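You operate a simulated robot arm through the tools that you are given. There is no shell and no other tool.

The job below is to be done with a simulated robot arm. You get a single attempt, and the scene is never put back.

TASK
Measure stack N25 in the slide gauge on the steel bench and put it in the tray for its width.
Fine: close the sliding jaw on it, press the gauge button once, draw the jaw back; leave the other two stacks.
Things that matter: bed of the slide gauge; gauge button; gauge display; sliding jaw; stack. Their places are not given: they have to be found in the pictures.

The check looks at the end state, three seconds after you hand in, the way a careful person would. Anything else that was tipped, shoved, dropped, spilled or broken makes it a failure.

THE ROBOT
A 7-joint arm with a two-finger parallel gripper, fixed in place. Base frame: the origin is at the foot of the arm, x ahead of it, y to its left, z up; the work surface is at about z = 80. Readings come in cm, degrees, newtons and seconds.
With the tool pointing down near the work surface it reaches from about 44 to 92 cm from the base axis. Its first joint turns from -143.0 to 143.0 degrees. Payload 3 kg.
Tool frame: the origin (TCP) lies between the finger pads and is the grasp point; the fingertips stand 3 cm ahead of it; z points along the fingers, y is the line along which they close. The gripper opens to 9.4 cm. The fingers are 2.8 cm wide and 1 cm thick; the gripper's body (5 by 9.6 cm) begins 5.5 cm behind the TCP.
Orientation is that of the tool frame in the base frame, as a unit quaternion [x, y, z, w]. With the fingers straight down and closing along the base's y, the tool's x points along the base's -x, its y along +y and its z along -z.

THE INTERFACE
- The arm moves only by the tool play_rows. Its argument "deltas" is one flat list of numbers, 6 for each row, row after row: the shift along the tool's x, y, z in cm, then the turn, a rotation vector about the tool's x, y, z in degrees. In form: [x, y, z, wx, wy, wz, x, y, z, wx, wy, wz, ...]. A call has 1 to 20 rows; each row shifts and turns the commanded pose from where the row before left it, along the tool's axes as they then stand. "hand" is the gripper command, from -1 (fully open) to 1 (shut), values between in proportion, set as the call begins (left out, the last holds). A row lasts 0.2 s, in which the tool goes at most 5 cm and 8.6 degrees; a call with a longer step from one row to the next is refused whole, and so is a gripper value outside its range. Where a pose cannot be reached the arm comes as near as it can. A force on the tool above 60 N (or 10 N above the force at the start of the call, whichever is more), or a blocked arm, ends the call early, and 0.2 s more pass. Each finger travels about 7.2 cm/s and halts on what it meets, pressing with about 31 N; the grip force reading is that of the motor and also rises with nothing between the fingers. The clock runs only during rows and for 0.2 s after the last one: add rows that do not move to give the fingers time. The reply holds the time, the measured pose of the TCP, the force on the tool along the base axes, the opening and the grip force, in the units named above and with some noise, with the torque about the TCP (base axes, N m) and any sound that the robot's microphone picked up.
- Cameras (640 x 400 px; columns grow to the right, rows downward): "scene" is fixed at [22.22, 49.95, 139.94]; the picture's right is [-0.63, -0.78, 0.00], its down [-0.34, 0.27, -0.90] and it looks along [0.70, -0.57, -0.43] (base axes); focal length 371 px, centre (320, 200). "wrist" rides on the gripper at [7.6, 1.4, -10.3] in the tool frame; the picture's right is [-0.18, 0.98, 0.00], its down [-0.75, -0.14, -0.64] and it looks along [-0.63, -0.12, 0.77] (tool axes); focal length 243 px, centre (320, 200).
- grab_frame(camera): a new picture of that camera. No time passes.
- pixel_to_xyz(camera, pixels): there is no depth. For up to 12 entries [column, row, z] of the newest picture of that camera ("zoom" is the newest enlarged one), the place [x, y] in the base frame at which the ray of that pixel passes the height z, good to about 0.3 cm. No time passes.
- enlarge(camera, box): a new picture of the part [left, top, right, bottom] of that camera's present view, enlarged. No time passes.
- sign_off(): hands the job in; it is judged then, once.

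Open the gripper and draw the arm clear of the work before you hand the job in, unless the task says otherwise.

The tools are called after "Call:" as name(argument=value, ...) on one line, values as JSON. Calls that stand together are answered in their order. play_rows: Moves the arm, as the interface text tells. Its arguments: {"type":"object","properties":{"deltas":{"type":"array","items":{"type":"number"}},"hand":{"type":"number"}},"required":["deltas"]} The other tools are called the same way: grab_frame (camera) takes a picture; pixel_to_xyz (camera, pixels) gives the place at which the rays of pixels pass given heights; enlarge (camera, box) takes an enlarged picture of a part of a camera's view; sign_off () hands the job in.

At the start:

```text
clock: 0.0
ee_pos: [67.91, 1.93, 119.53]
tcp_rot: [0.0, 1.0, -0.001, 0.0]
wrist_force: [0.6, 0.2, -0.2]
torque: [0.01, -0.02, -0.01]
opening: 9.38
grasp_force: 0.0
```

scene: 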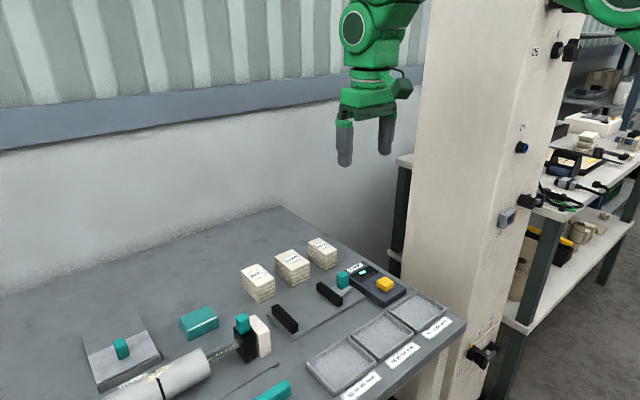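
wrist: 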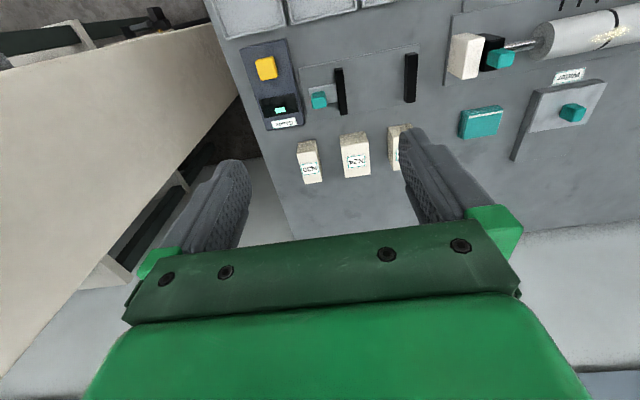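

The scene picture shows three stacks around (258,282), (292,266), (322,252), a gauge around (310,300) and trays at lower right. I enlarge these areas to read labels.

Call:
enlarge(camera="scene", box=[230, 225, 350, 300])

Call:
enlarge(camera="scene", box=[260, 250, 420, 350])

Call:
enlarge(camera="scene", box=[300, 290, 476, 400])

Call:
enlarge(camera="wrist", box=[230, 20, 440, 200])

```text
5.33 times, centred on (290, 262) of scene
```

zoom: 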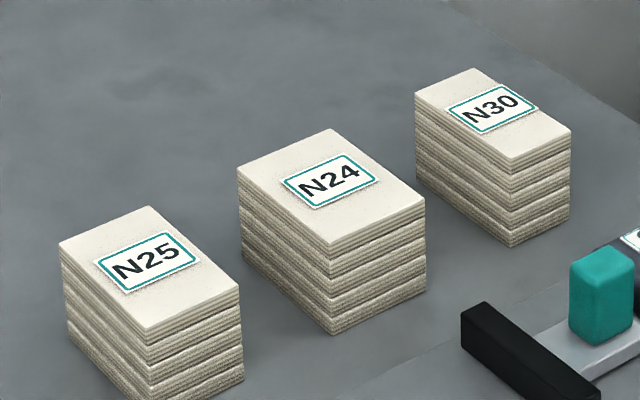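

```text
4.00 times, centred on (340, 300) of scene
```

zoom: 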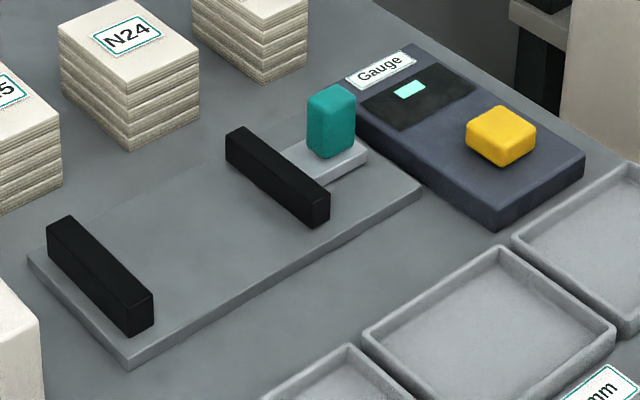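

```text
3.64 times, centred on (388, 345) of scene
```

zoom: 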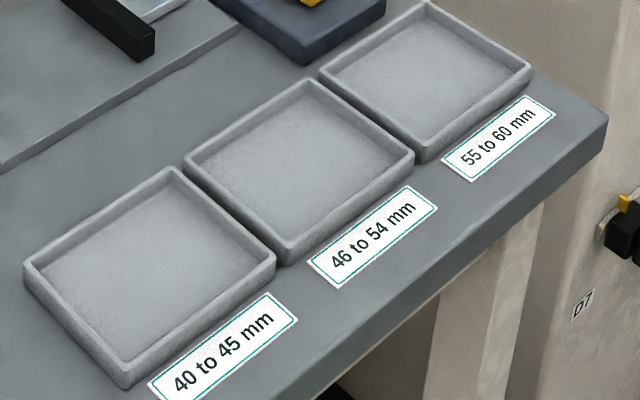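

```text
2.22 times, centred on (335, 110) of wrist
```

zoom: 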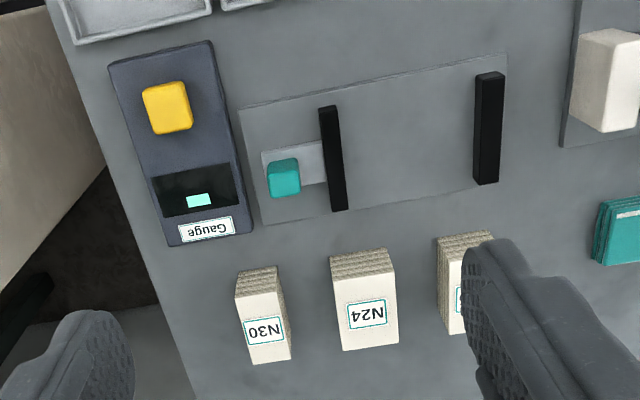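

The stack N25 is the leftmost one in the scene (258,282). I enlarge it for accurate corners.

Call:
enlarge(camera="scene", box=[220, 250, 300, 300])

Call:
pixel_to_xyz(camera="scene", pixels=[[240.9, 270.6, 80], [240.9, 270.6, 86], [258.1, 263.6, 86], [275, 279.4, 86], [257.6, 287.5, 86], [257.6, 287.5, 85]])

```text
8.00 times, centred on (260, 275) of scene
```

zoom: 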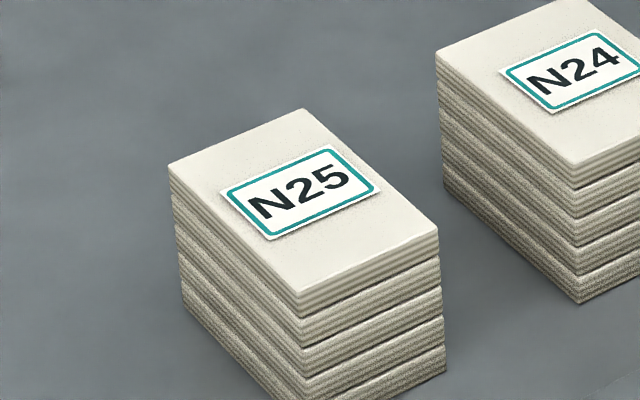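

```text
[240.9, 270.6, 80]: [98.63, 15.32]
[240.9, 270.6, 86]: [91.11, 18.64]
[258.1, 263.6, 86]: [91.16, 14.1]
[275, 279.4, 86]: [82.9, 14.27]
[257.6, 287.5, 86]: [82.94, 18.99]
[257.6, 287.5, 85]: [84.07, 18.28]
```

I find the stack's height from its vertical edges: right corner top at zoom (440,230), bottom (446,370); left corner top (170,168), bottom (183,302).

Call:
pixel_to_xyz(camera="zoom", pixels=[[446, 370, 80], [440, 230, 84], [440, 230, 85], [440, 230, 86], [183, 302, 80], [170, 168, 84], [170, 168, 85], [170, 168, 86], [304, 108, 85], [300, 292, 85]])

Call:
enlarge(camera="scene", box=[230, 270, 310, 320])

```text
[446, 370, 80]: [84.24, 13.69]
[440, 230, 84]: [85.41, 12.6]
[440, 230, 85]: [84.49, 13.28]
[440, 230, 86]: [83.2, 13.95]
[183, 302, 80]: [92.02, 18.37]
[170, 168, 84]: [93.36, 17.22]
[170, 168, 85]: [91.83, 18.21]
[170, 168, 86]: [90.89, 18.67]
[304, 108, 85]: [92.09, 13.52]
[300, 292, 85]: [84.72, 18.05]
```

```text
8.00 times, centred on (270, 295) of scene
```

zoom: 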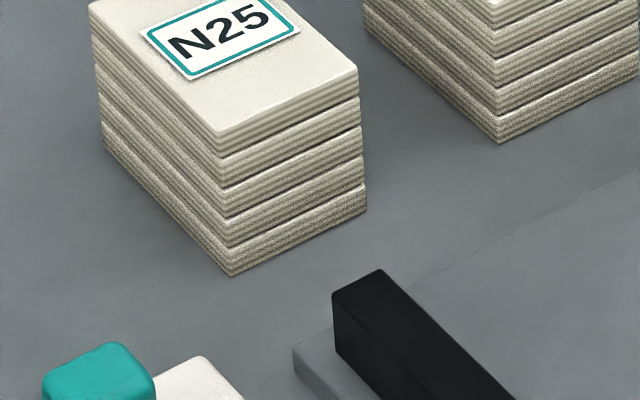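

N25 is about 5 cm tall, x 84–92, y 13.5–18.2. Now I locate the gauge parts with larger zooms.

Call:
enlarge(camera="scene", box=[260, 262, 372, 332])

Call:
pixel_to_xyz(camera="scene", pixels=[[266.75, 314.25, 80], [291.75, 342, 80], [366.25, 297.5, 80], [271.5, 307, 82], [298.25, 323, 82], [316.5, 283.75, 82], [342.5, 297.5, 82]])

Call:
enlarge(camera="scene", box=[330, 255, 410, 305])

```text
5.71 times, centred on (316, 297) of scene
```

zoom: 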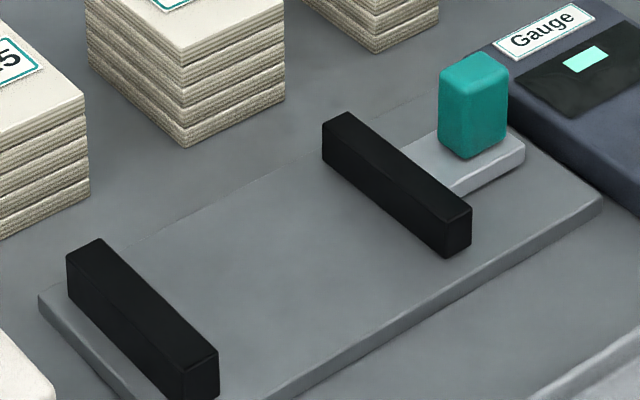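

```text
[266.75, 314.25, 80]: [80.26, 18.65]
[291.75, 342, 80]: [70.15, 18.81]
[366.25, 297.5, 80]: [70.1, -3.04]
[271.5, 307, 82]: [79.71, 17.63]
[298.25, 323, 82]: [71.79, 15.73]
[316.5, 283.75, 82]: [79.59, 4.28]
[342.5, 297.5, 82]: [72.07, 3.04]
```

```text
8.00 times, centred on (370, 280) of scene
```

zoom: 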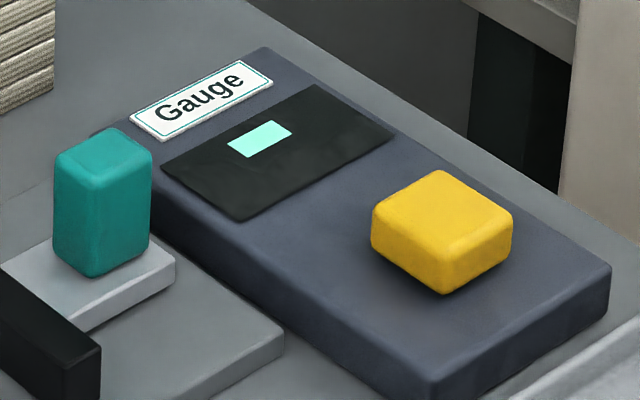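

I query the button, handle and gauge box in this zoom at candidate heights.

Call:
pixel_to_xyz(camera="zoom", pixels=[[441, 210, 82], [441, 210, 83], [441, 210, 84], [103, 155, 84], [103, 155, 85], [103, 155, 86], [93, 277, 81.5], [93, 277, 82], [610, 310, 80], [610, 265, 81.5], [610, 265, 82], [610, 265, 82.5]])

Call:
enlarge(camera="wrist", box=[230, 30, 350, 140])

```text
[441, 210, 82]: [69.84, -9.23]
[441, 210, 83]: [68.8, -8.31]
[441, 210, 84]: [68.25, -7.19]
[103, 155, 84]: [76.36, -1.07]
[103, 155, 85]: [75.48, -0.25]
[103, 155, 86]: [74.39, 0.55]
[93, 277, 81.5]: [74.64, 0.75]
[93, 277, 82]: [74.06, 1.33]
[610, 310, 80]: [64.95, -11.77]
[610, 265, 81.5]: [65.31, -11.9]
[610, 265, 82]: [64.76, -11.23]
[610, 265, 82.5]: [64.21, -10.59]
```

```text
3.64 times, centred on (290, 85) of wrist
```

zoom: 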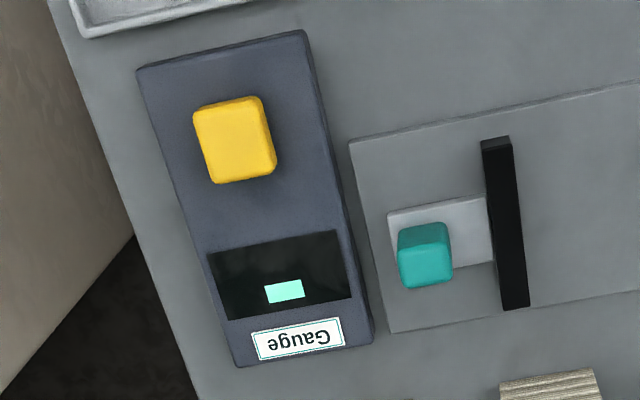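

I triangulate with the wrist zoom: button top (233,135), handle top (425,238), jaw top ends (496,140),(515,305).

Call:
pixel_to_xyz(camera="zoom", pixels=[[233, 135, 82], [233, 135, 83], [233, 135, 84], [425, 236, 83], [425, 236, 84], [425, 236, 85], [496, 140, 82.8], [515, 305, 82.8], [349, 140, 80.7], [392, 332, 80.7]])

Call:
enlarge(camera="scene", box=[260, 262, 372, 332])

```text
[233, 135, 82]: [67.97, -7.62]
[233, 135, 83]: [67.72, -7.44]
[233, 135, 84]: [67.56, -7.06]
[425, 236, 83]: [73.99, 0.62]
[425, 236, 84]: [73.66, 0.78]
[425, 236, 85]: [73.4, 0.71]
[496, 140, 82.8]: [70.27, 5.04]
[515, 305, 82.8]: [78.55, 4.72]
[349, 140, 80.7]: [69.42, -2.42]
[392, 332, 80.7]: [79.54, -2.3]
```

```text
5.71 times, centred on (316, 297) of scene
```

zoom: 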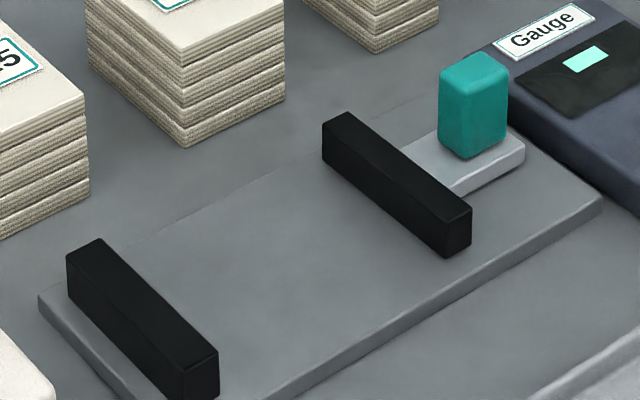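

Next, jaw edges: sliding jaw top corners (323,124),(347,112),(470,207),(446,219), fixed jaw (68,256),(103,240),(217,352),(182,372).

Call:
pixel_to_xyz(camera="zoom", pixels=[[323, 124, 82.8], [347, 112, 82.8], [470, 207, 82.8], [446, 219, 82.8], [68, 256, 82.8], [103, 240, 82.8], [217, 352, 82.8], [182, 372, 82.8], [470, 248, 80.8], [447, 258, 80.8], [600, 200, 80.8], [40, 296, 80.8]])

Call:
enlarge(camera="scene", box=[300, 285, 460, 385])

```text
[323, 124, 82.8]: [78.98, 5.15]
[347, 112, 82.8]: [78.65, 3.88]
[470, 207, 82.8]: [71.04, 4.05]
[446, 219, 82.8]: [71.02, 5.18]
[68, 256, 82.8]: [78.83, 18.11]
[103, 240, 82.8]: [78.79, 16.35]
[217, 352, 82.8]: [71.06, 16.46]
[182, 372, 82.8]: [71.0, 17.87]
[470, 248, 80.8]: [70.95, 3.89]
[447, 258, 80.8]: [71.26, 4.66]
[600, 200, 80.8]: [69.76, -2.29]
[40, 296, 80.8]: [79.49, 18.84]
```

```text
4.00 times, centred on (380, 335) of scene
```

zoom: 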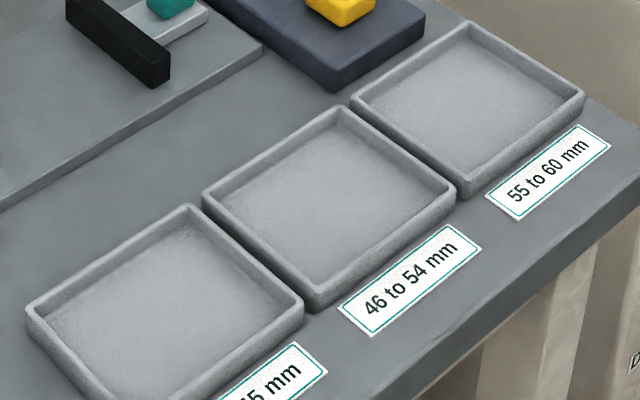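

N24/N25 gap needs checking; jaws' inner faces are at y≈16.4 (fixed) and 5.15 (sliding), x 71–79. I move above N25 with the gripper set to about 6.5 cm open to look with the wrist camera.

Call:
play_rows(deltas=[-1.8, 1.4, 2.35, 0, 0, 0, -1.8, 1.4, 2.35, 0, 0, 0, -1.8, 1.4, 2.35, 0, 0, 0, -1.8, 1.4, 2.35, 0, 0, 0, -1.8, 1.4, 2.35, 0, 0, 0, -1.8, 1.4, 2.35, 0, 0, 0, -1.8, 1.4, 2.35, 0, 0, 0, -1.8, 1.4, 2.35, 0, 0, 0, -1.8, 1.4, 2.35, 0, 0, 0, -1.8, 1.4, 2.35, 0, 0, 0, 0, 0, 0, 0, 0, 0], hand=-0.383)

Call:
grab_frame(camera="wrist")

Call:
grab_frame(camera="scene")

```text
clock: 2.4
ee_pos: [86.01, 15.93, 95.77]
tcp_rot: [-0.001, 1.0, -0.001, 0.0]
wrist_force: [-0.5, -1.0, 0.7]
torque: [0.0, -0.03, 0.02]
opening: 6.51
grasp_force: 0.2
```

```text
taken
```

wrist: 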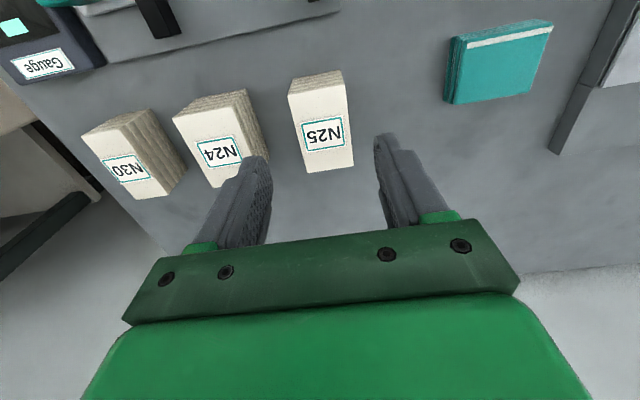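

```text
taken
```

scene: 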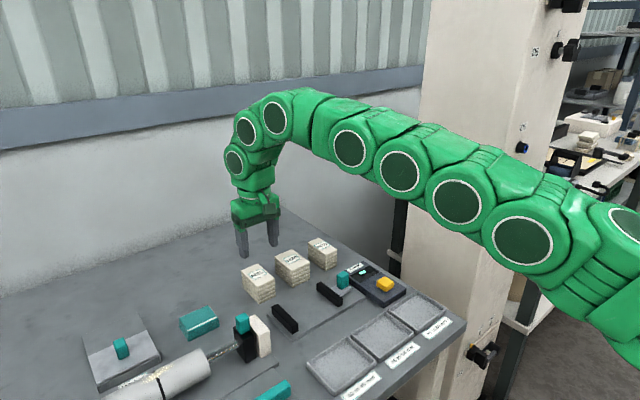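

N25 in the wrist picture spans top corners about (288,97),(343,82),(354,165),(307,173). I enlarge to pin its place and the N24 gap.

Call:
enlarge(camera="wrist", box=[170, 60, 410, 210])

```text
2.67 times, centred on (290, 135) of wrist
```

zoom: 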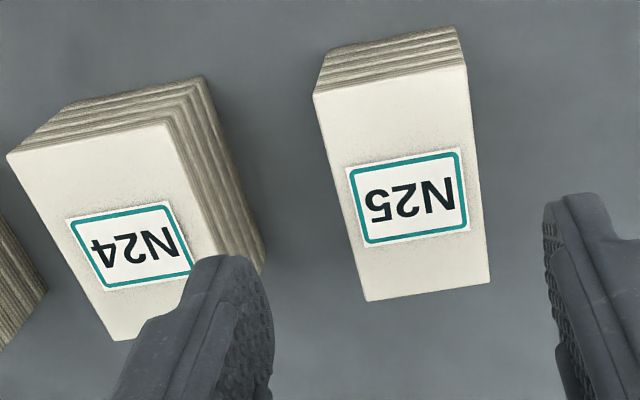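

Call:
pixel_to_xyz(camera="zoom", pixels=[[314, 95, 85], [464, 64, 85], [490, 282, 85], [366, 301, 85], [323, 52, 80], [456, 26, 80], [166, 122, 85], [204, 76, 80], [264, 268, 80], [8, 153, 85]])

```text
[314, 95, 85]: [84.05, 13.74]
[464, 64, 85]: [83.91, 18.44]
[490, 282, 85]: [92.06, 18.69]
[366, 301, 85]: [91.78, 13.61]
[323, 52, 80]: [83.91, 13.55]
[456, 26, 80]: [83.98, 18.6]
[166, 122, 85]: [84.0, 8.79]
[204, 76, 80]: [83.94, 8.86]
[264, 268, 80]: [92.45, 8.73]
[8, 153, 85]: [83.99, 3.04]
```

N25 centre is about (88.0, 16.05), top z≈85, N24's edge at y≈8.8 so the fingers have room. I descend over it to TCP z≈83.6.

Call:
play_rows(deltas=[-1, 0.06, 1.0, 0, 0, 0, -1, 0.06, 1.2, 0, 0, 0, 0, 0, 2, 0, 0, 0, 0, 0, 2, 0, 0, 0, 0, 0, 2, 0, 0, 0, 0, 0, 2, 0, 0, 0, 0, 0, 1, 0, 0, 0, 0, 0, 0.9, 0, 0, 0, 0, 0, 0, 0, 0, 0])

Call:
grab_frame(camera="wrist")

Call:
enlarge(camera="scene", box=[210, 220, 322, 290])

```text
clock: 4.4
ee_pos: [87.9, 16.12, 83.94]
tcp_rot: [-0.001, 1.0, 0.001, 0.0]
wrist_force: [0.5, 0.2, -1.3]
torque: [0.02, -0.02, -0.02]
opening: 6.49
grasp_force: 0.1
```

```text
taken
```

wrist: 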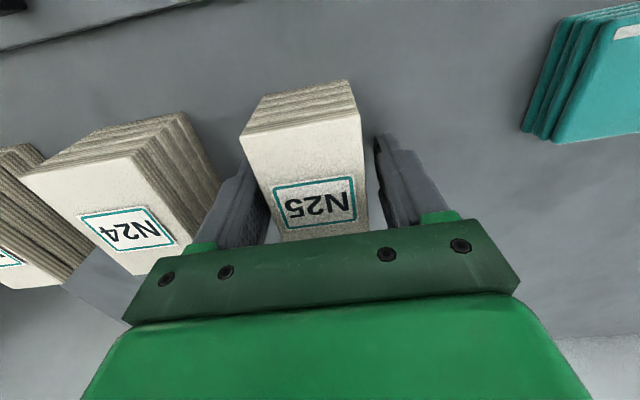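

```text
5.71 times, centred on (266, 255) of scene
```

zoom: 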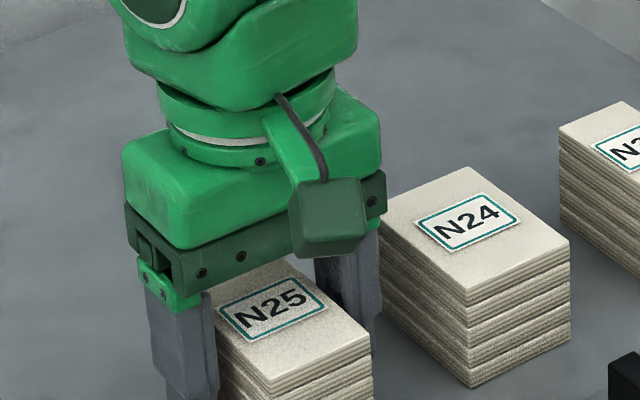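

The fingers straddle N25 cleanly. I lower slightly (0.3) and close gently to grip.

Call:
play_rows(deltas=[0, 0, 0.3, 0, 0, 0, 0, 0, 0, 0, 0, 0, 0, 0, 0, 0, 0, 0])

Call:
play_rows(deltas=[0, 0, 0, 0, 0, 0, 0, 0, 0, 0, 0, 0, 0, 0, 0, 0, 0, 0, 0, 0, 0, 0, 0, 0], hand=1)

Call:
grab_frame(camera="wrist")

```text
clock: 5.2
ee_pos: [87.85, 16.09, 83.66]
tcp_rot: [-0.001, 1.0, -0.001, 0.0]
wrist_force: [-0.1, 0.9, -0.3]
torque: [-0.04, 0.02, -0.01]
opening: 6.5
grasp_force: 0.1
```

```text
clock: 6.2
ee_pos: [87.87, 16.19, 83.69]
tcp_rot: [0.0, 1.0, 0.0, 0.0]
wrist_force: [0.5, -1.1, 1.7]
torque: [0.03, -0.04, 0.0]
opening: 5.39
grasp_force: 31.6
```

```text
taken
```

wrist: 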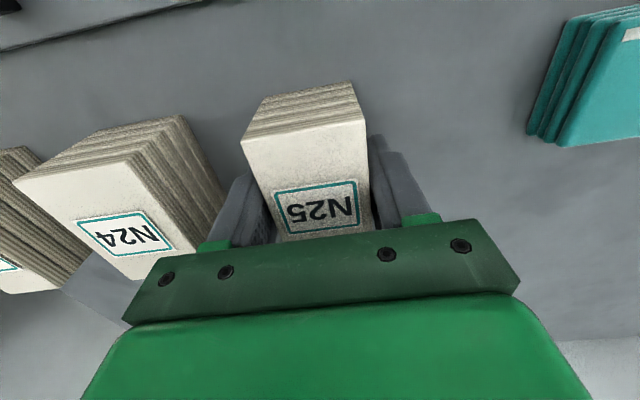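

Gripped at opening 5.39 with 31.6 N. I lift straight up.

Call:
play_rows(deltas=[0, 0, -0.5, 0, 0, 0, 0, 0, -1, 0, 0, 0, 0, 0, -1.5, 0, 0, 0, 0, 0, -2, 0, 0, 0, 0, 0, -2, 0, 0, 0, 0, 0, 0, 0, 0, 0])

Call:
grab_frame(camera="wrist")

Call:
enlarge(camera="scene", box=[200, 200, 360, 300])

```text
clock: 7.6
ee_pos: [87.92, 16.07, 90.69]
tcp_rot: [0.0, 1.0, 0.0, 0.0]
wrist_force: [0.4, 0.5, -0.8]
torque: [0.03, -0.05, 0.01]
opening: 5.35
grasp_force: 30.5
```

```text
taken
```

wrist: 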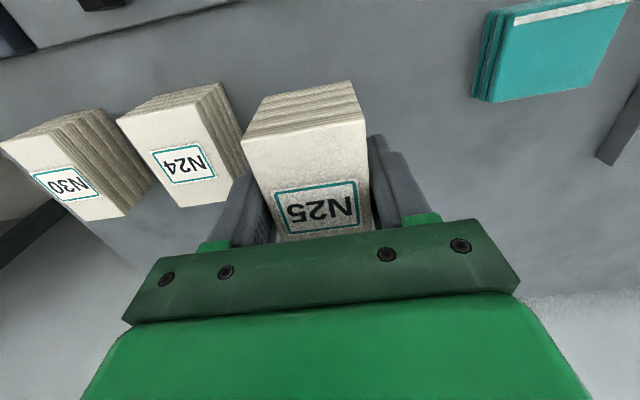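

```text
4.00 times, centred on (280, 250) of scene
```

zoom: 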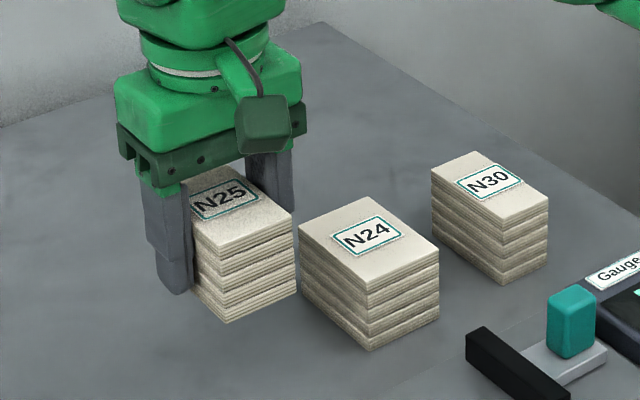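

The whole stack is lifted intact. I carry it over the gauge bed to about (74.95, 11.7), with its bottom at z≈87 above the jaws.

Call:
play_rows(deltas=[1.3, -0.44, 0, 0, 0, 0, 1.3, -0.44, 0, 0, 0, 0, 1.3, -0.44, 0, 0, 0, 0, 1.3, -0.44, 0, 0, 0, 0, 1.3, -0.44, 0, 0, 0, 0, 1.3, -0.44, 0, 0, 0, 0, 1.3, -0.44, 0, 0, 0, 0, 1.3, -0.44, 0, 0, 0, 0, 1.3, -0.44, 0, 0, 0, 0, 1.3, -0.44, 0, 0, 0, 0, 0, 0, 0, 0, 0, 0])

Call:
grab_frame(camera="wrist")

Call:
enlarge(camera="scene", box=[240, 240, 400, 340])

```text
clock: 10.0
ee_pos: [74.73, 11.8, 90.63]
tcp_rot: [-0.001, 1.0, 0.0, 0.0]
wrist_force: [0.8, 0.0, 0.0]
torque: [-0.01, 0.03, 0.02]
opening: 5.37
grasp_force: 30.9
```

```text
taken
```

wrist: 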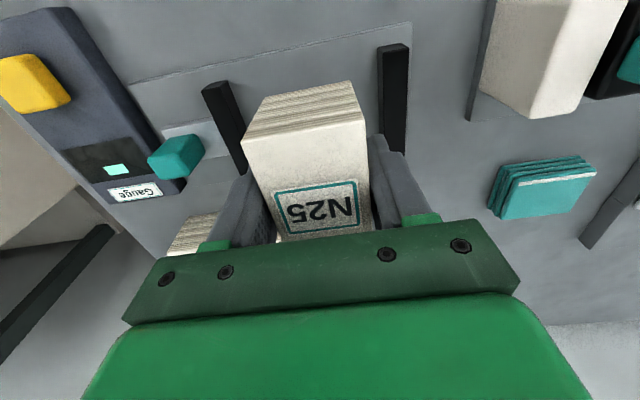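

```text
4.00 times, centred on (320, 290) of scene
```

zoom: 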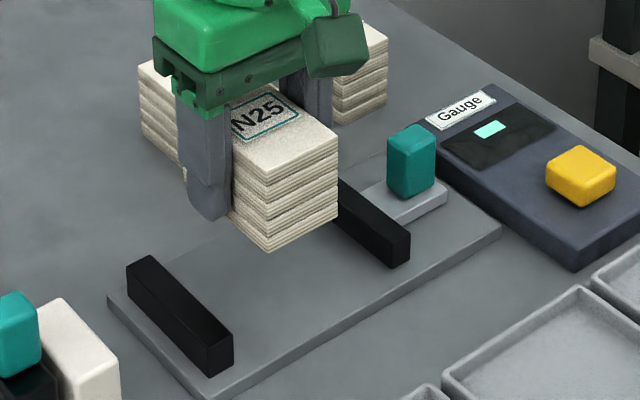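

I check the jaw positions with the wrist camera from here: fixed jaw top end (378,48)/(409,45), sliding jaw (203,91)/(229,82).

Call:
pixel_to_xyz(camera="wrist", pixels=[[378, 48, 82.8], [409, 45, 82.8], [203, 91, 82.8], [229, 82, 82.8], [383, 150, 82.8], [243, 132, 82.8]])

Call:
pixel_to_xyz(camera="scene", pixels=[[272, 306, 82.8], [280.5, 303.5, 82.8], [298.3, 326.5, 82.8], [294, 333.5, 80.8]])

```text
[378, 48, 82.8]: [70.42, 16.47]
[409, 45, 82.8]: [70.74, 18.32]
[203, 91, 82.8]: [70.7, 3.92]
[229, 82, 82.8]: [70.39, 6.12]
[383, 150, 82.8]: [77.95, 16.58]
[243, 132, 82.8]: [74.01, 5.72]
```

```text
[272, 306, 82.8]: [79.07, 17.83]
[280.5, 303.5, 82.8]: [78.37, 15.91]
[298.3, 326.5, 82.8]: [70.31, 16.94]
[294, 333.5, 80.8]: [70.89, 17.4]
```

Jaw faces are at y≈16.5 and ≈5.4, so the stack fits with fingers clear. I descend to just above the bed.

Call:
play_rows(deltas=[-0.15, 0, 1.5, 0, 0, 0, 0, 0, 1.5, 0, 0, 0, 0, 0, 1.5, 0, 0, 0, 0, 0, 1.0, 0, 0, 0, 0, 0, 0.3, 0, 0, 0, 0, 0, 0, 0, 0, 0])

Call:
enlarge(camera="scene", box=[240, 240, 400, 340])

Call:
grab_frame(camera="wrist")

```text
clock: 11.4
ee_pos: [74.96, 11.72, 84.78]
tcp_rot: [0.001, 1.0, -0.001, 0.001]
wrist_force: [1.3, -0.1, -0.1]
torque: [0.01, -0.02, -0.04]
opening: 5.38
grasp_force: 30.7
```

```text
4.00 times, centred on (320, 290) of scene
```

zoom: 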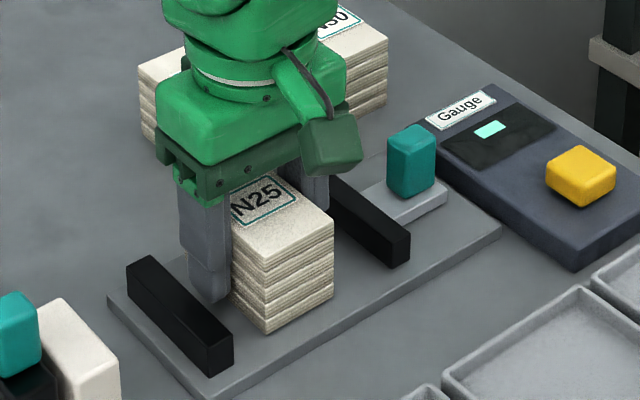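

```text
taken
```

wrist: 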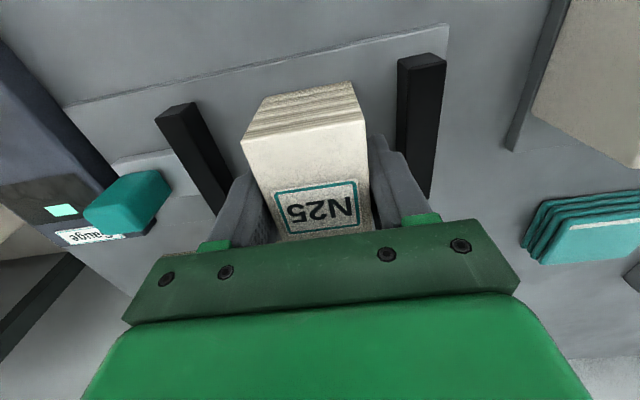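

The stack is just above the bed between the jaws. I lower in small steps and watch the force.

Call:
play_rows(deltas=[0, 0, 0.15, 0, 0, 0, 0, 0, 0, 0, 0, 0])

Call:
play_rows(deltas=[0, 0, 0.15, 0, 0, 0, 0, 0, 0, 0, 0, 0])

```text
clock: 12.0
ee_pos: [75.04, 11.63, 84.68]
tcp_rot: [0.0, 1.0, 0.0, 0.0]
wrist_force: [0.3, -0.1, -0.4]
torque: [-0.02, -0.01, -0.03]
opening: 5.4
grasp_force: 30.6
```

```text
clock: 12.6
ee_pos: [75.05, 11.68, 84.68]
tcp_rot: [0.0, 1.0, 0.0, 0.001]
wrist_force: [-7.9, -2.7, 20.8]
torque: [-0.02, 0.27, 0.03]
opening: 5.38
grasp_force: 31.5
```

Contact with the bed (20 N upward). I ease 0.1 cm and open to about 6.3 cm.

Call:
play_rows(deltas=[0, 0, -0.1, 0, 0, 0, 0, 0, 0, 0, 0, 0])

Call:
play_rows(deltas=[0, 0, 0, 0, 0, 0, 0, 0, 0, 0, 0, 0, 0, 0, 0, 0, 0, 0], hand=-0.33)

Call:
enlarge(camera="scene", box=[240, 240, 400, 340])

Call:
grab_frame(camera="wrist")

```text
clock: 13.2
ee_pos: [75.1, 11.69, 84.78]
tcp_rot: [0.001, 1.0, 0.0, 0.0]
wrist_force: [0.2, -0.8, 4.6]
torque: [0.01, -0.2, -0.02]
opening: 5.35
grasp_force: 31.4
```

```text
clock: 14.0
ee_pos: [75.14, 11.65, 84.7]
tcp_rot: [-0.001, 1.0, 0.0, 0.0]
wrist_force: [0.1, -0.2, 0.1]
torque: [-0.02, -0.03, 0.01]
opening: 6.22
grasp_force: 0.0
```

```text
4.00 times, centred on (320, 290) of scene
```

zoom: 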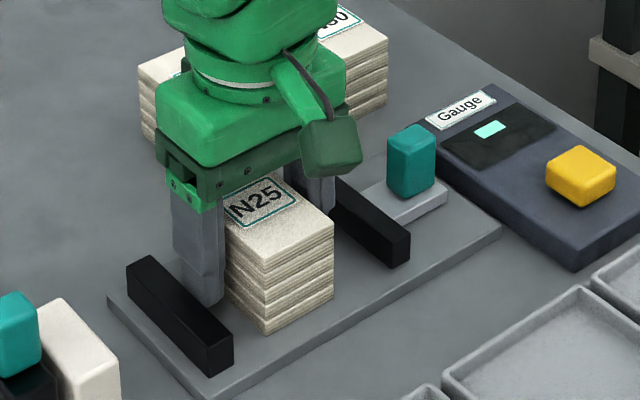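

```text
taken
```

wrist: 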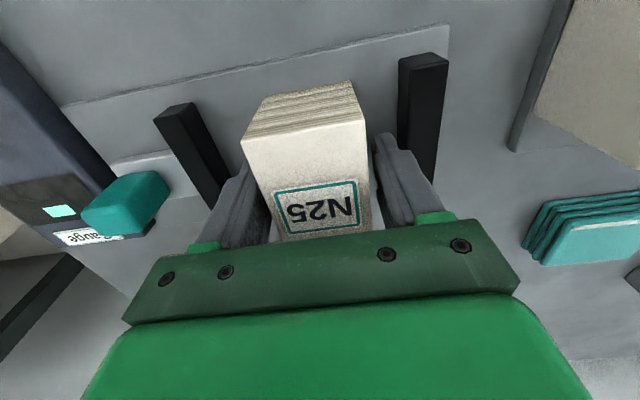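

The stack stands on the bed, fingers free. I rise straight up 10 cm, then move over the handle near (74, 0.8).

Call:
play_rows(deltas=[0, 0, -0.5, 0, 0, 0, 0, 0, -1.5, 0, 0, 0, 0, 0, -2, 0, 0, 0, 0, 0, -2, 0, 0, 0, 0, 0, -2, 0, 0, 0, 0, 0, -2, 0, 0, 0, 0.2, -2.2, 0, 0, 0, 0, 0.2, -2.2, 0, 0, 0, 0, 0.2, -2.2, 0, 0, 0, 0, 0.2, -2.2, 0, 0, 0, 0, 0.2, -2.1, 0, 0, 0, 0, 0, 0, 0, 0, 0, 0])

Call:
grab_frame(camera="wrist")

Call:
enlarge(camera="scene", box=[240, 220, 400, 320])

```text
clock: 16.6
ee_pos: [74.27, 0.9, 94.59]
tcp_rot: [-0.001, 1.0, 0.0, -0.001]
wrist_force: [-0.7, -0.2, 0.5]
torque: [0.02, 0.0, 0.01]
opening: 6.25
grasp_force: 0.0
```

```text
taken
```

wrist: 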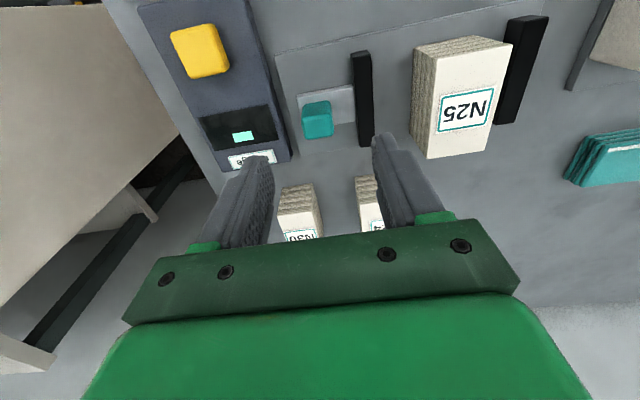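

```text
4.00 times, centred on (320, 270) of scene
```

zoom: 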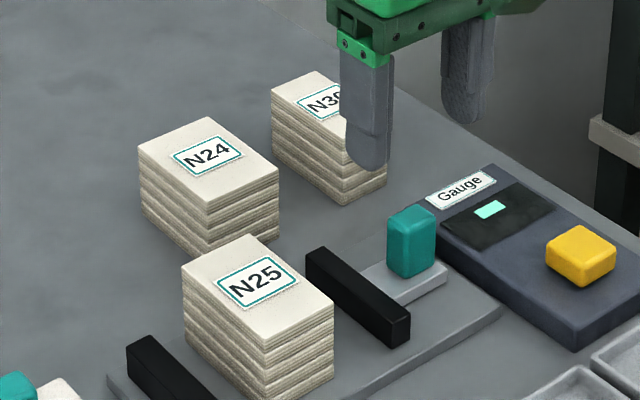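

I enlarge the handle and gauge display in the wrist picture.

Call:
enlarge(camera="wrist", box=[260, 40, 420, 160])

Call:
enlarge(camera="scene", box=[320, 250, 400, 300])

```text
3.33 times, centred on (340, 100) of wrist
```

zoom: 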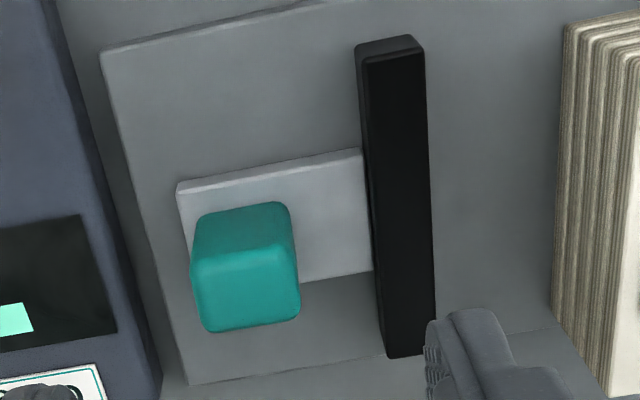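

```text
8.00 times, centred on (360, 275) of scene
```

zoom: 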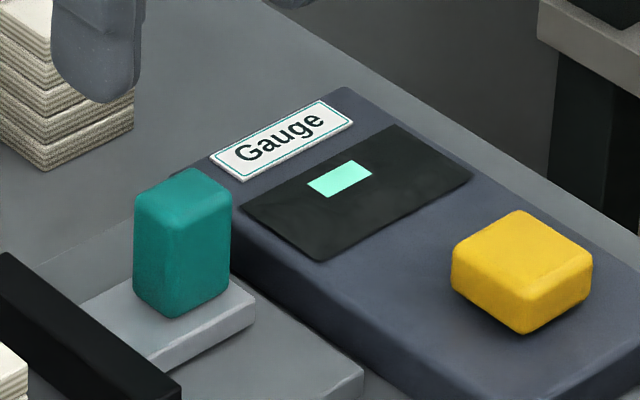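

I compute the handle place: wrist pixel of its top centre (335,127), base-side bottom edge (318.5,104)/(346.5,101).

Call:
pixel_to_xyz(camera="wrist", pixels=[[335, 127, 84.5], [335, 127, 85], [335, 127, 86], [318.5, 104, 81.5], [346.5, 101, 81.5], [318, 119, 85], [349, 116.5, 85], [350, 134.5, 85], [367, 54, 82.8], [391, 146, 82.8]])

Call:
pixel_to_xyz(camera="zoom", pixels=[[185, 190, 84.5], [185, 190, 85], [185, 190, 85.5], [175, 320, 81.5], [522, 240, 83], [522, 240, 83.5], [524, 335, 82]])

```text
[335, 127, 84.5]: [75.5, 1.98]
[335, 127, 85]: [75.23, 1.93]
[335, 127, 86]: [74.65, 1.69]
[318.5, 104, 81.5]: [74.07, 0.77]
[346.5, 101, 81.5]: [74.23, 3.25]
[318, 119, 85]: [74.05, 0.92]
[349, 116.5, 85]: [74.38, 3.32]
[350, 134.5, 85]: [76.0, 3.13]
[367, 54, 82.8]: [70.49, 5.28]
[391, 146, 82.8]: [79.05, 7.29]
```

```text
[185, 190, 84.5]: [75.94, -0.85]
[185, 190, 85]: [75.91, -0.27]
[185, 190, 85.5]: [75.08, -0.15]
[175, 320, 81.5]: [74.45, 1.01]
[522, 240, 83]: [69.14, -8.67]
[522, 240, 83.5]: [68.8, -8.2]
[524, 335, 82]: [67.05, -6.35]
```

The zoom was centred at (340,100) with 3.33x, so the left edge is column 244; I redo the query via correct pixels.

Call:
pixel_to_xyz(camera="wrist", pixels=[[319, 127, 84.5], [319, 127, 85], [319, 127, 86], [302.5, 104, 81.5], [330.5, 101, 81.5], [302, 119, 85], [333, 116.5, 85], [334, 134.5, 85], [306, 138, 85], [351, 54, 82.8], [371, 52, 82.8], [375, 146, 82.8]])

```text
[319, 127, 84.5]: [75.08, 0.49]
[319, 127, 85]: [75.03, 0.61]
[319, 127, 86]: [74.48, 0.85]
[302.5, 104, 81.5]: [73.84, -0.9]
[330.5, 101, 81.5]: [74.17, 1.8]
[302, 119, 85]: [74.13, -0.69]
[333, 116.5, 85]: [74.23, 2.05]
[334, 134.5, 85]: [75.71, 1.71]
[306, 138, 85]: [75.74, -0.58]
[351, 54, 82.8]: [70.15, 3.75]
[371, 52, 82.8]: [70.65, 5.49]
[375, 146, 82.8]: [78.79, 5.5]
```

Handle: x 74–75.7, y −0.7–1.8, top ≈85.3. I narrow the opening to 4 cm and descend so the tips stay at about z 83, above the jaw top.

Call:
play_rows(deltas=[-0.3, -0.2, 0, 0, 0, 0, -0.3, -0.2, 0, 0, 0, 0, 0, 0, 2, 0, 0, 0, 0, 0, 2, 0, 0, 0, 0, 0, 2, 0, 0, 0, 0, 0, 1.5, 0, 0, 0, 0, 0, 1, 0, 0, 0, 0, 0, 0, 0, 0, 0], hand=0.149)

Call:
grab_frame(camera="wrist")

Call:
enlarge(camera="scene", box=[280, 230, 400, 305])

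```text
clock: 18.4
ee_pos: [74.74, 0.51, 86.2]
tcp_rot: [0.0, 1.0, 0.001, 0.0]
wrist_force: [0.0, -1.1, 0.6]
torque: [0.0, 0.01, -0.01]
opening: 4.0
grasp_force: 0.1
```

```text
taken
```

wrist: 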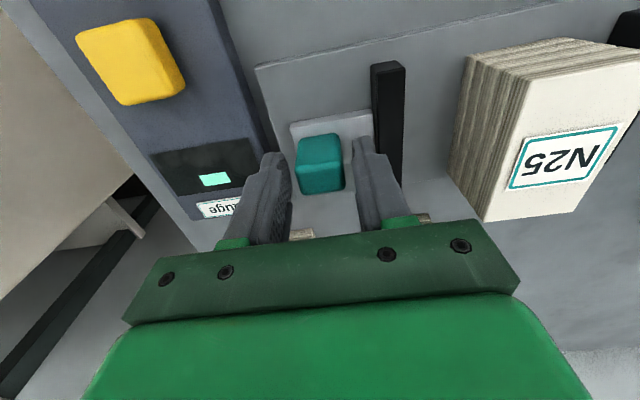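

```text
5.33 times, centred on (340, 268) of scene
```

zoom: 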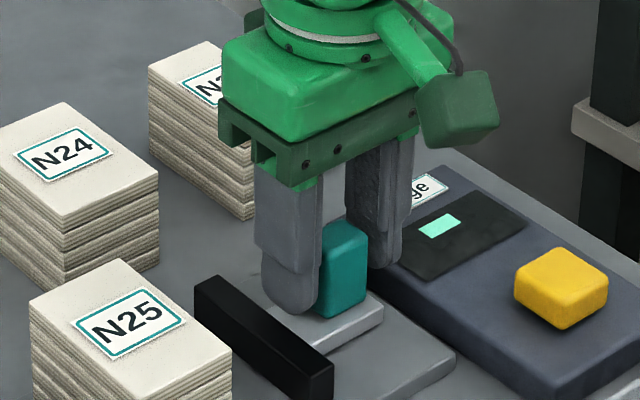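

The fingers straddle the handle. I close on it.

Call:
play_rows(deltas=[0, 0, 0, 0, 0, 0, 0, 0, 0, 0, 0, 0, 0, 0, 0, 0, 0, 0, 0, 0, 0, 0, 0, 0], hand=1)

Call:
grab_frame(camera="wrist")

```text
clock: 19.4
ee_pos: [74.92, 0.51, 86.07]
tcp_rot: [-0.002, 1.0, 0.0, 0.0]
wrist_force: [1.9, 18.1, 1.0]
torque: [0.12, 0.03, -0.19]
opening: 3.02
grasp_force: 44.8
```

```text
taken
```

wrist: 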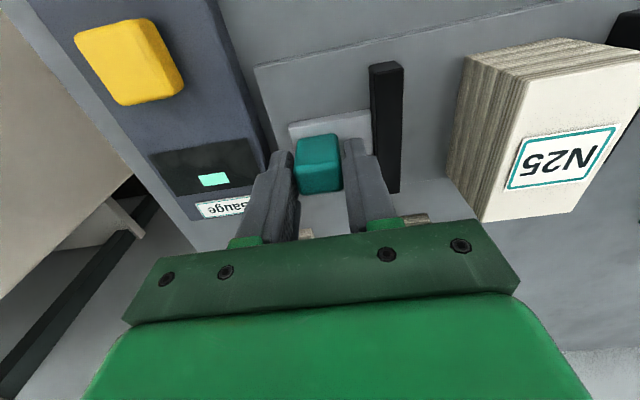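

Opening 3.02 and an 18 N sideways force say the handle centre is a little to +y. I shift +y in small steps to relieve and see whether the jaw starts moving.

Call:
play_rows(deltas=[0, 0.15, 0, 0, 0, 0, 0, 0.15, 0, 0, 0, 0, 0, 0, 0, 0, 0, 0])

Call:
play_rows(deltas=[0, 0.2, 0, 0, 0, 0, 0, 0.2, 0, 0, 0, 0, 0, 0, 0, 0, 0, 0])

Call:
grab_frame(camera="wrist")

```text
clock: 20.2
ee_pos: [74.77, 0.62, 86.16]
tcp_rot: [0.0, 1.0, 0.001, 0.001]
wrist_force: [15.8, -0.9, -10.5]
torque: [-0.07, -0.54, -0.08]
opening: 3.04
grasp_force: 44.3
```

```text
clock: 21.0
ee_pos: [74.67, 1.1, 86.12]
tcp_rot: [-0.001, 1.0, 0.0, 0.0]
wrist_force: [14.5, -1.2, -10.4]
torque: [-0.02, 0.01, 0.01]
opening: 3.0
grasp_force: 44.9
```

```text
taken
```

wrist: 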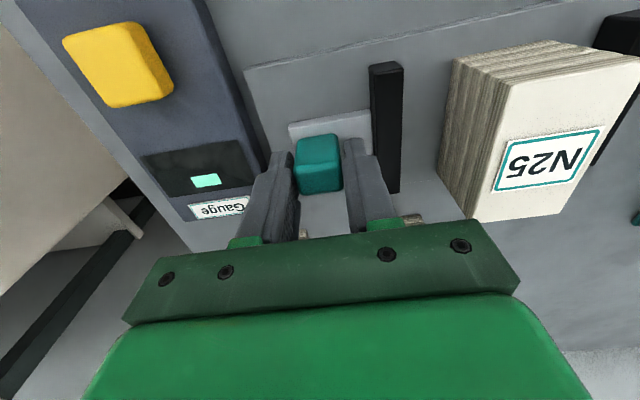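

The jaw moves with the hand. I continue +y, 2.4 cm, up to before the stack.

Call:
play_rows(deltas=[0, 0.4, 0, 0, 0, 0, 0, 0.4, 0, 0, 0, 0, 0, 0.4, 0, 0, 0, 0, 0, 0.4, 0, 0, 0, 0, 0, 0.4, 0, 0, 0, 0, 0, 0.4, 0, 0, 0, 0, 0, 0, 0, 0, 0, 0])

Call:
grab_frame(camera="wrist")

Call:
enlarge(camera="scene", box=[240, 240, 400, 340])

```text
clock: 22.6
ee_pos: [74.74, 3.44, 86.05]
tcp_rot: [-0.001, 1.0, 0.0, 0.0]
wrist_force: [23.3, 0.8, -2.2]
torque: [-0.07, -0.12, 0.04]
opening: 3.04
grasp_force: 44.5
```

```text
taken
```

wrist: 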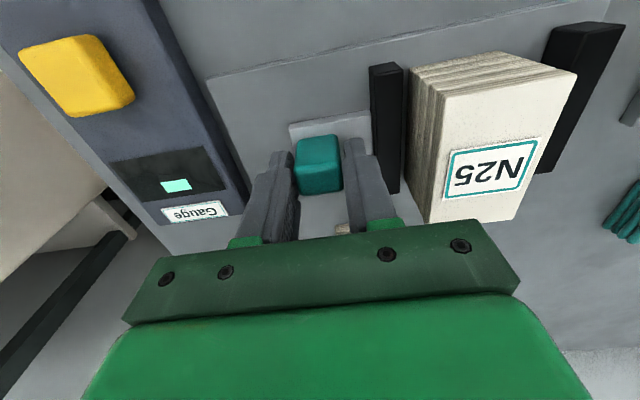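

```text
4.00 times, centred on (320, 290) of scene
```

zoom: 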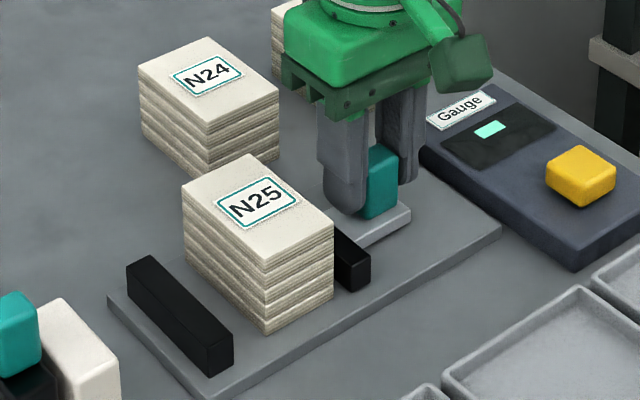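

The jaw is just short of the stack. I ease the x bias by 0.1 and go on in 0.2 cm steps until contact.

Call:
play_rows(deltas=[-0.1, 0, 0, 0, 0, 0, 0, 0.2, 0, 0, 0, 0, 0, 0.2, 0, 0, 0, 0, 0, 0.2, 0, 0, 0, 0, 0, 0.2, 0, 0, 0, 0, 0, 0.2, 0, 0, 0, 0, 0, 0, 0, 0, 0, 0])

Call:
grab_frame(camera="wrist")

```text
clock: 24.2
ee_pos: [74.63, 4.48, 86.04]
tcp_rot: [-0.002, 1.0, -0.001, 0.0]
wrist_force: [-22.5, -0.7, 11.5]
torque: [-0.01, 0.59, 0.02]
opening: 3.01
grasp_force: 45.3
```

```text
taken
```

wrist: 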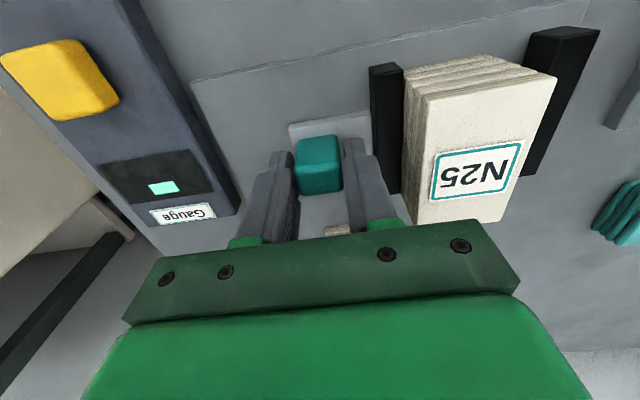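

The jaw meets the stack around now. I continue slowly with 0.15 cm steps (undoing half of the x shift).

Call:
play_rows(deltas=[0.05, 0, 0, 0, 0, 0, 0, 0.15, 0, 0, 0, 0, 0, 0.15, 0, 0, 0, 0, 0, 0.15, 0, 0, 0, 0, 0, 0.15, 0, 0, 0, 0, 0, 0, 0, 0, 0, 0])

Call:
grab_frame(camera="wrist")

Call:
enlarge(camera="scene", box=[240, 240, 400, 340])

```text
clock: 25.6
ee_pos: [74.82, 5.09, 86.09]
tcp_rot: [0.001, 1.0, 0.0, 0.0]
wrist_force: [4.3, -1.3, -10.8]
torque: [0.03, -0.34, -0.06]
opening: 3.03
grasp_force: 44.9
```

```text
taken
```

wrist: 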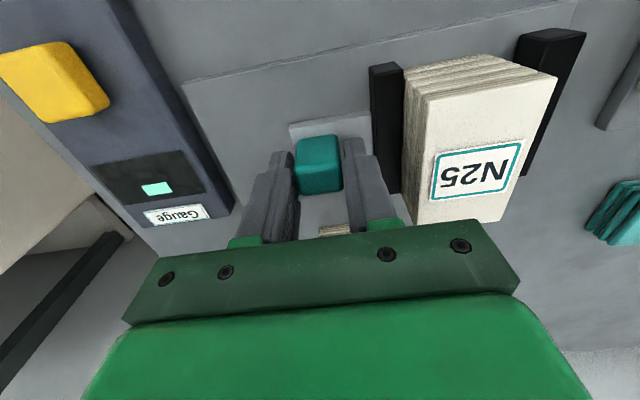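

```text
4.00 times, centred on (320, 290) of scene
```

zoom: 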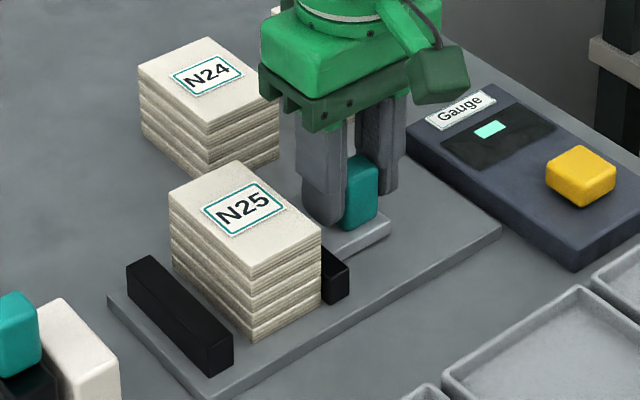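

The stack is being pushed along. I continue in small steps toward the fixed jaw.

Call:
play_rows(deltas=[0, 0.15, 0, 0, 0, 0, 0, 0.15, 0, 0, 0, 0, 0, 0.15, 0, 0, 0, 0, 0, 0.15, 0, 0, 0, 0, 0, 0, 0, 0, 0, 0])

Call:
grab_frame(camera="wrist")

Call:
enlarge(camera="scene", box=[240, 240, 400, 340])

```text
clock: 26.8
ee_pos: [74.77, 5.66, 86.12]
tcp_rot: [-0.001, 1.0, 0.0, 0.0]
wrist_force: [-12.5, -0.3, 0.5]
torque: [0.05, 1.2, -0.05]
opening: 3.04
grasp_force: 45.3
```

```text
taken
```

wrist: 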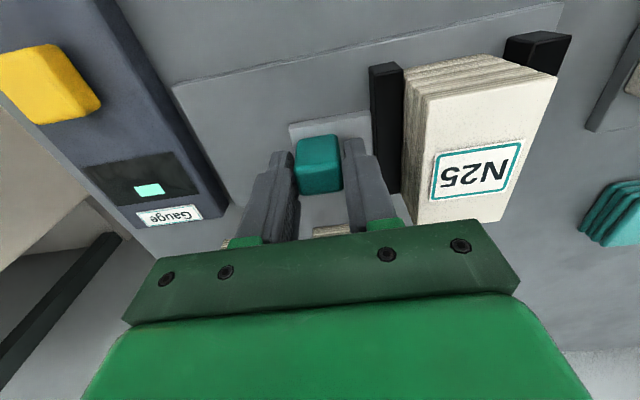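

```text
4.00 times, centred on (320, 290) of scene
```

zoom: 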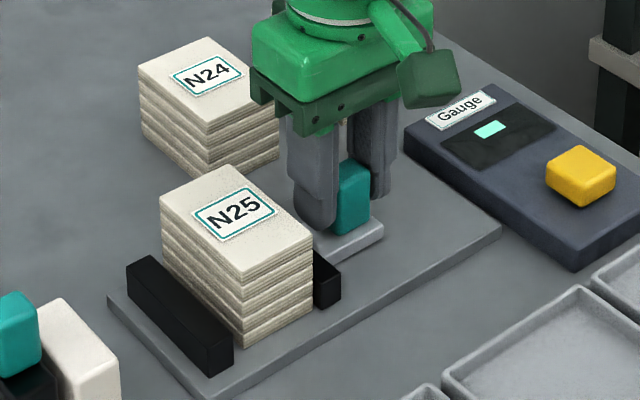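

About half a centimetre seems left to the fixed jaw. I continue with 0.1 cm steps.

Call:
play_rows(deltas=[0, 0.1, 0, 0, 0, 0, 0, 0.1, 0, 0, 0, 0, 0, 0.1, 0, 0, 0, 0, 0, 0.1, 0, 0, 0, 0, 0, 0, 0, 0, 0, 0])

Call:
enlarge(camera="scene", box=[240, 270, 352, 340])

```text
clock: 28.0
ee_pos: [74.64, 6.07, 86.17]
tcp_rot: [0.0, 1.0, 0.0, 0.0]
wrist_force: [-15.9, -0.7, -5.1]
torque: [0.03, 0.08, 0.0]
opening: 3.03
grasp_force: 45.1
```

```text
5.71 times, centred on (296, 305) of scene
```

zoom: 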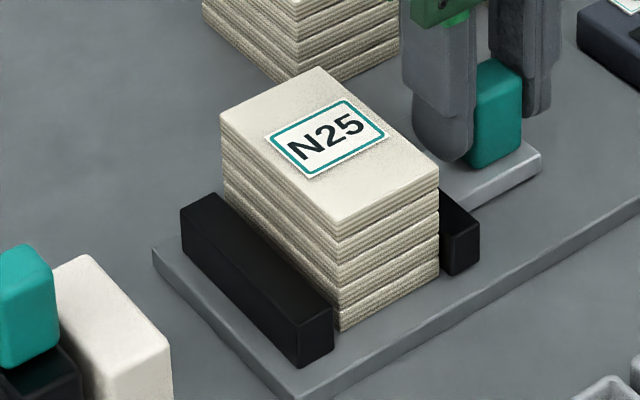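

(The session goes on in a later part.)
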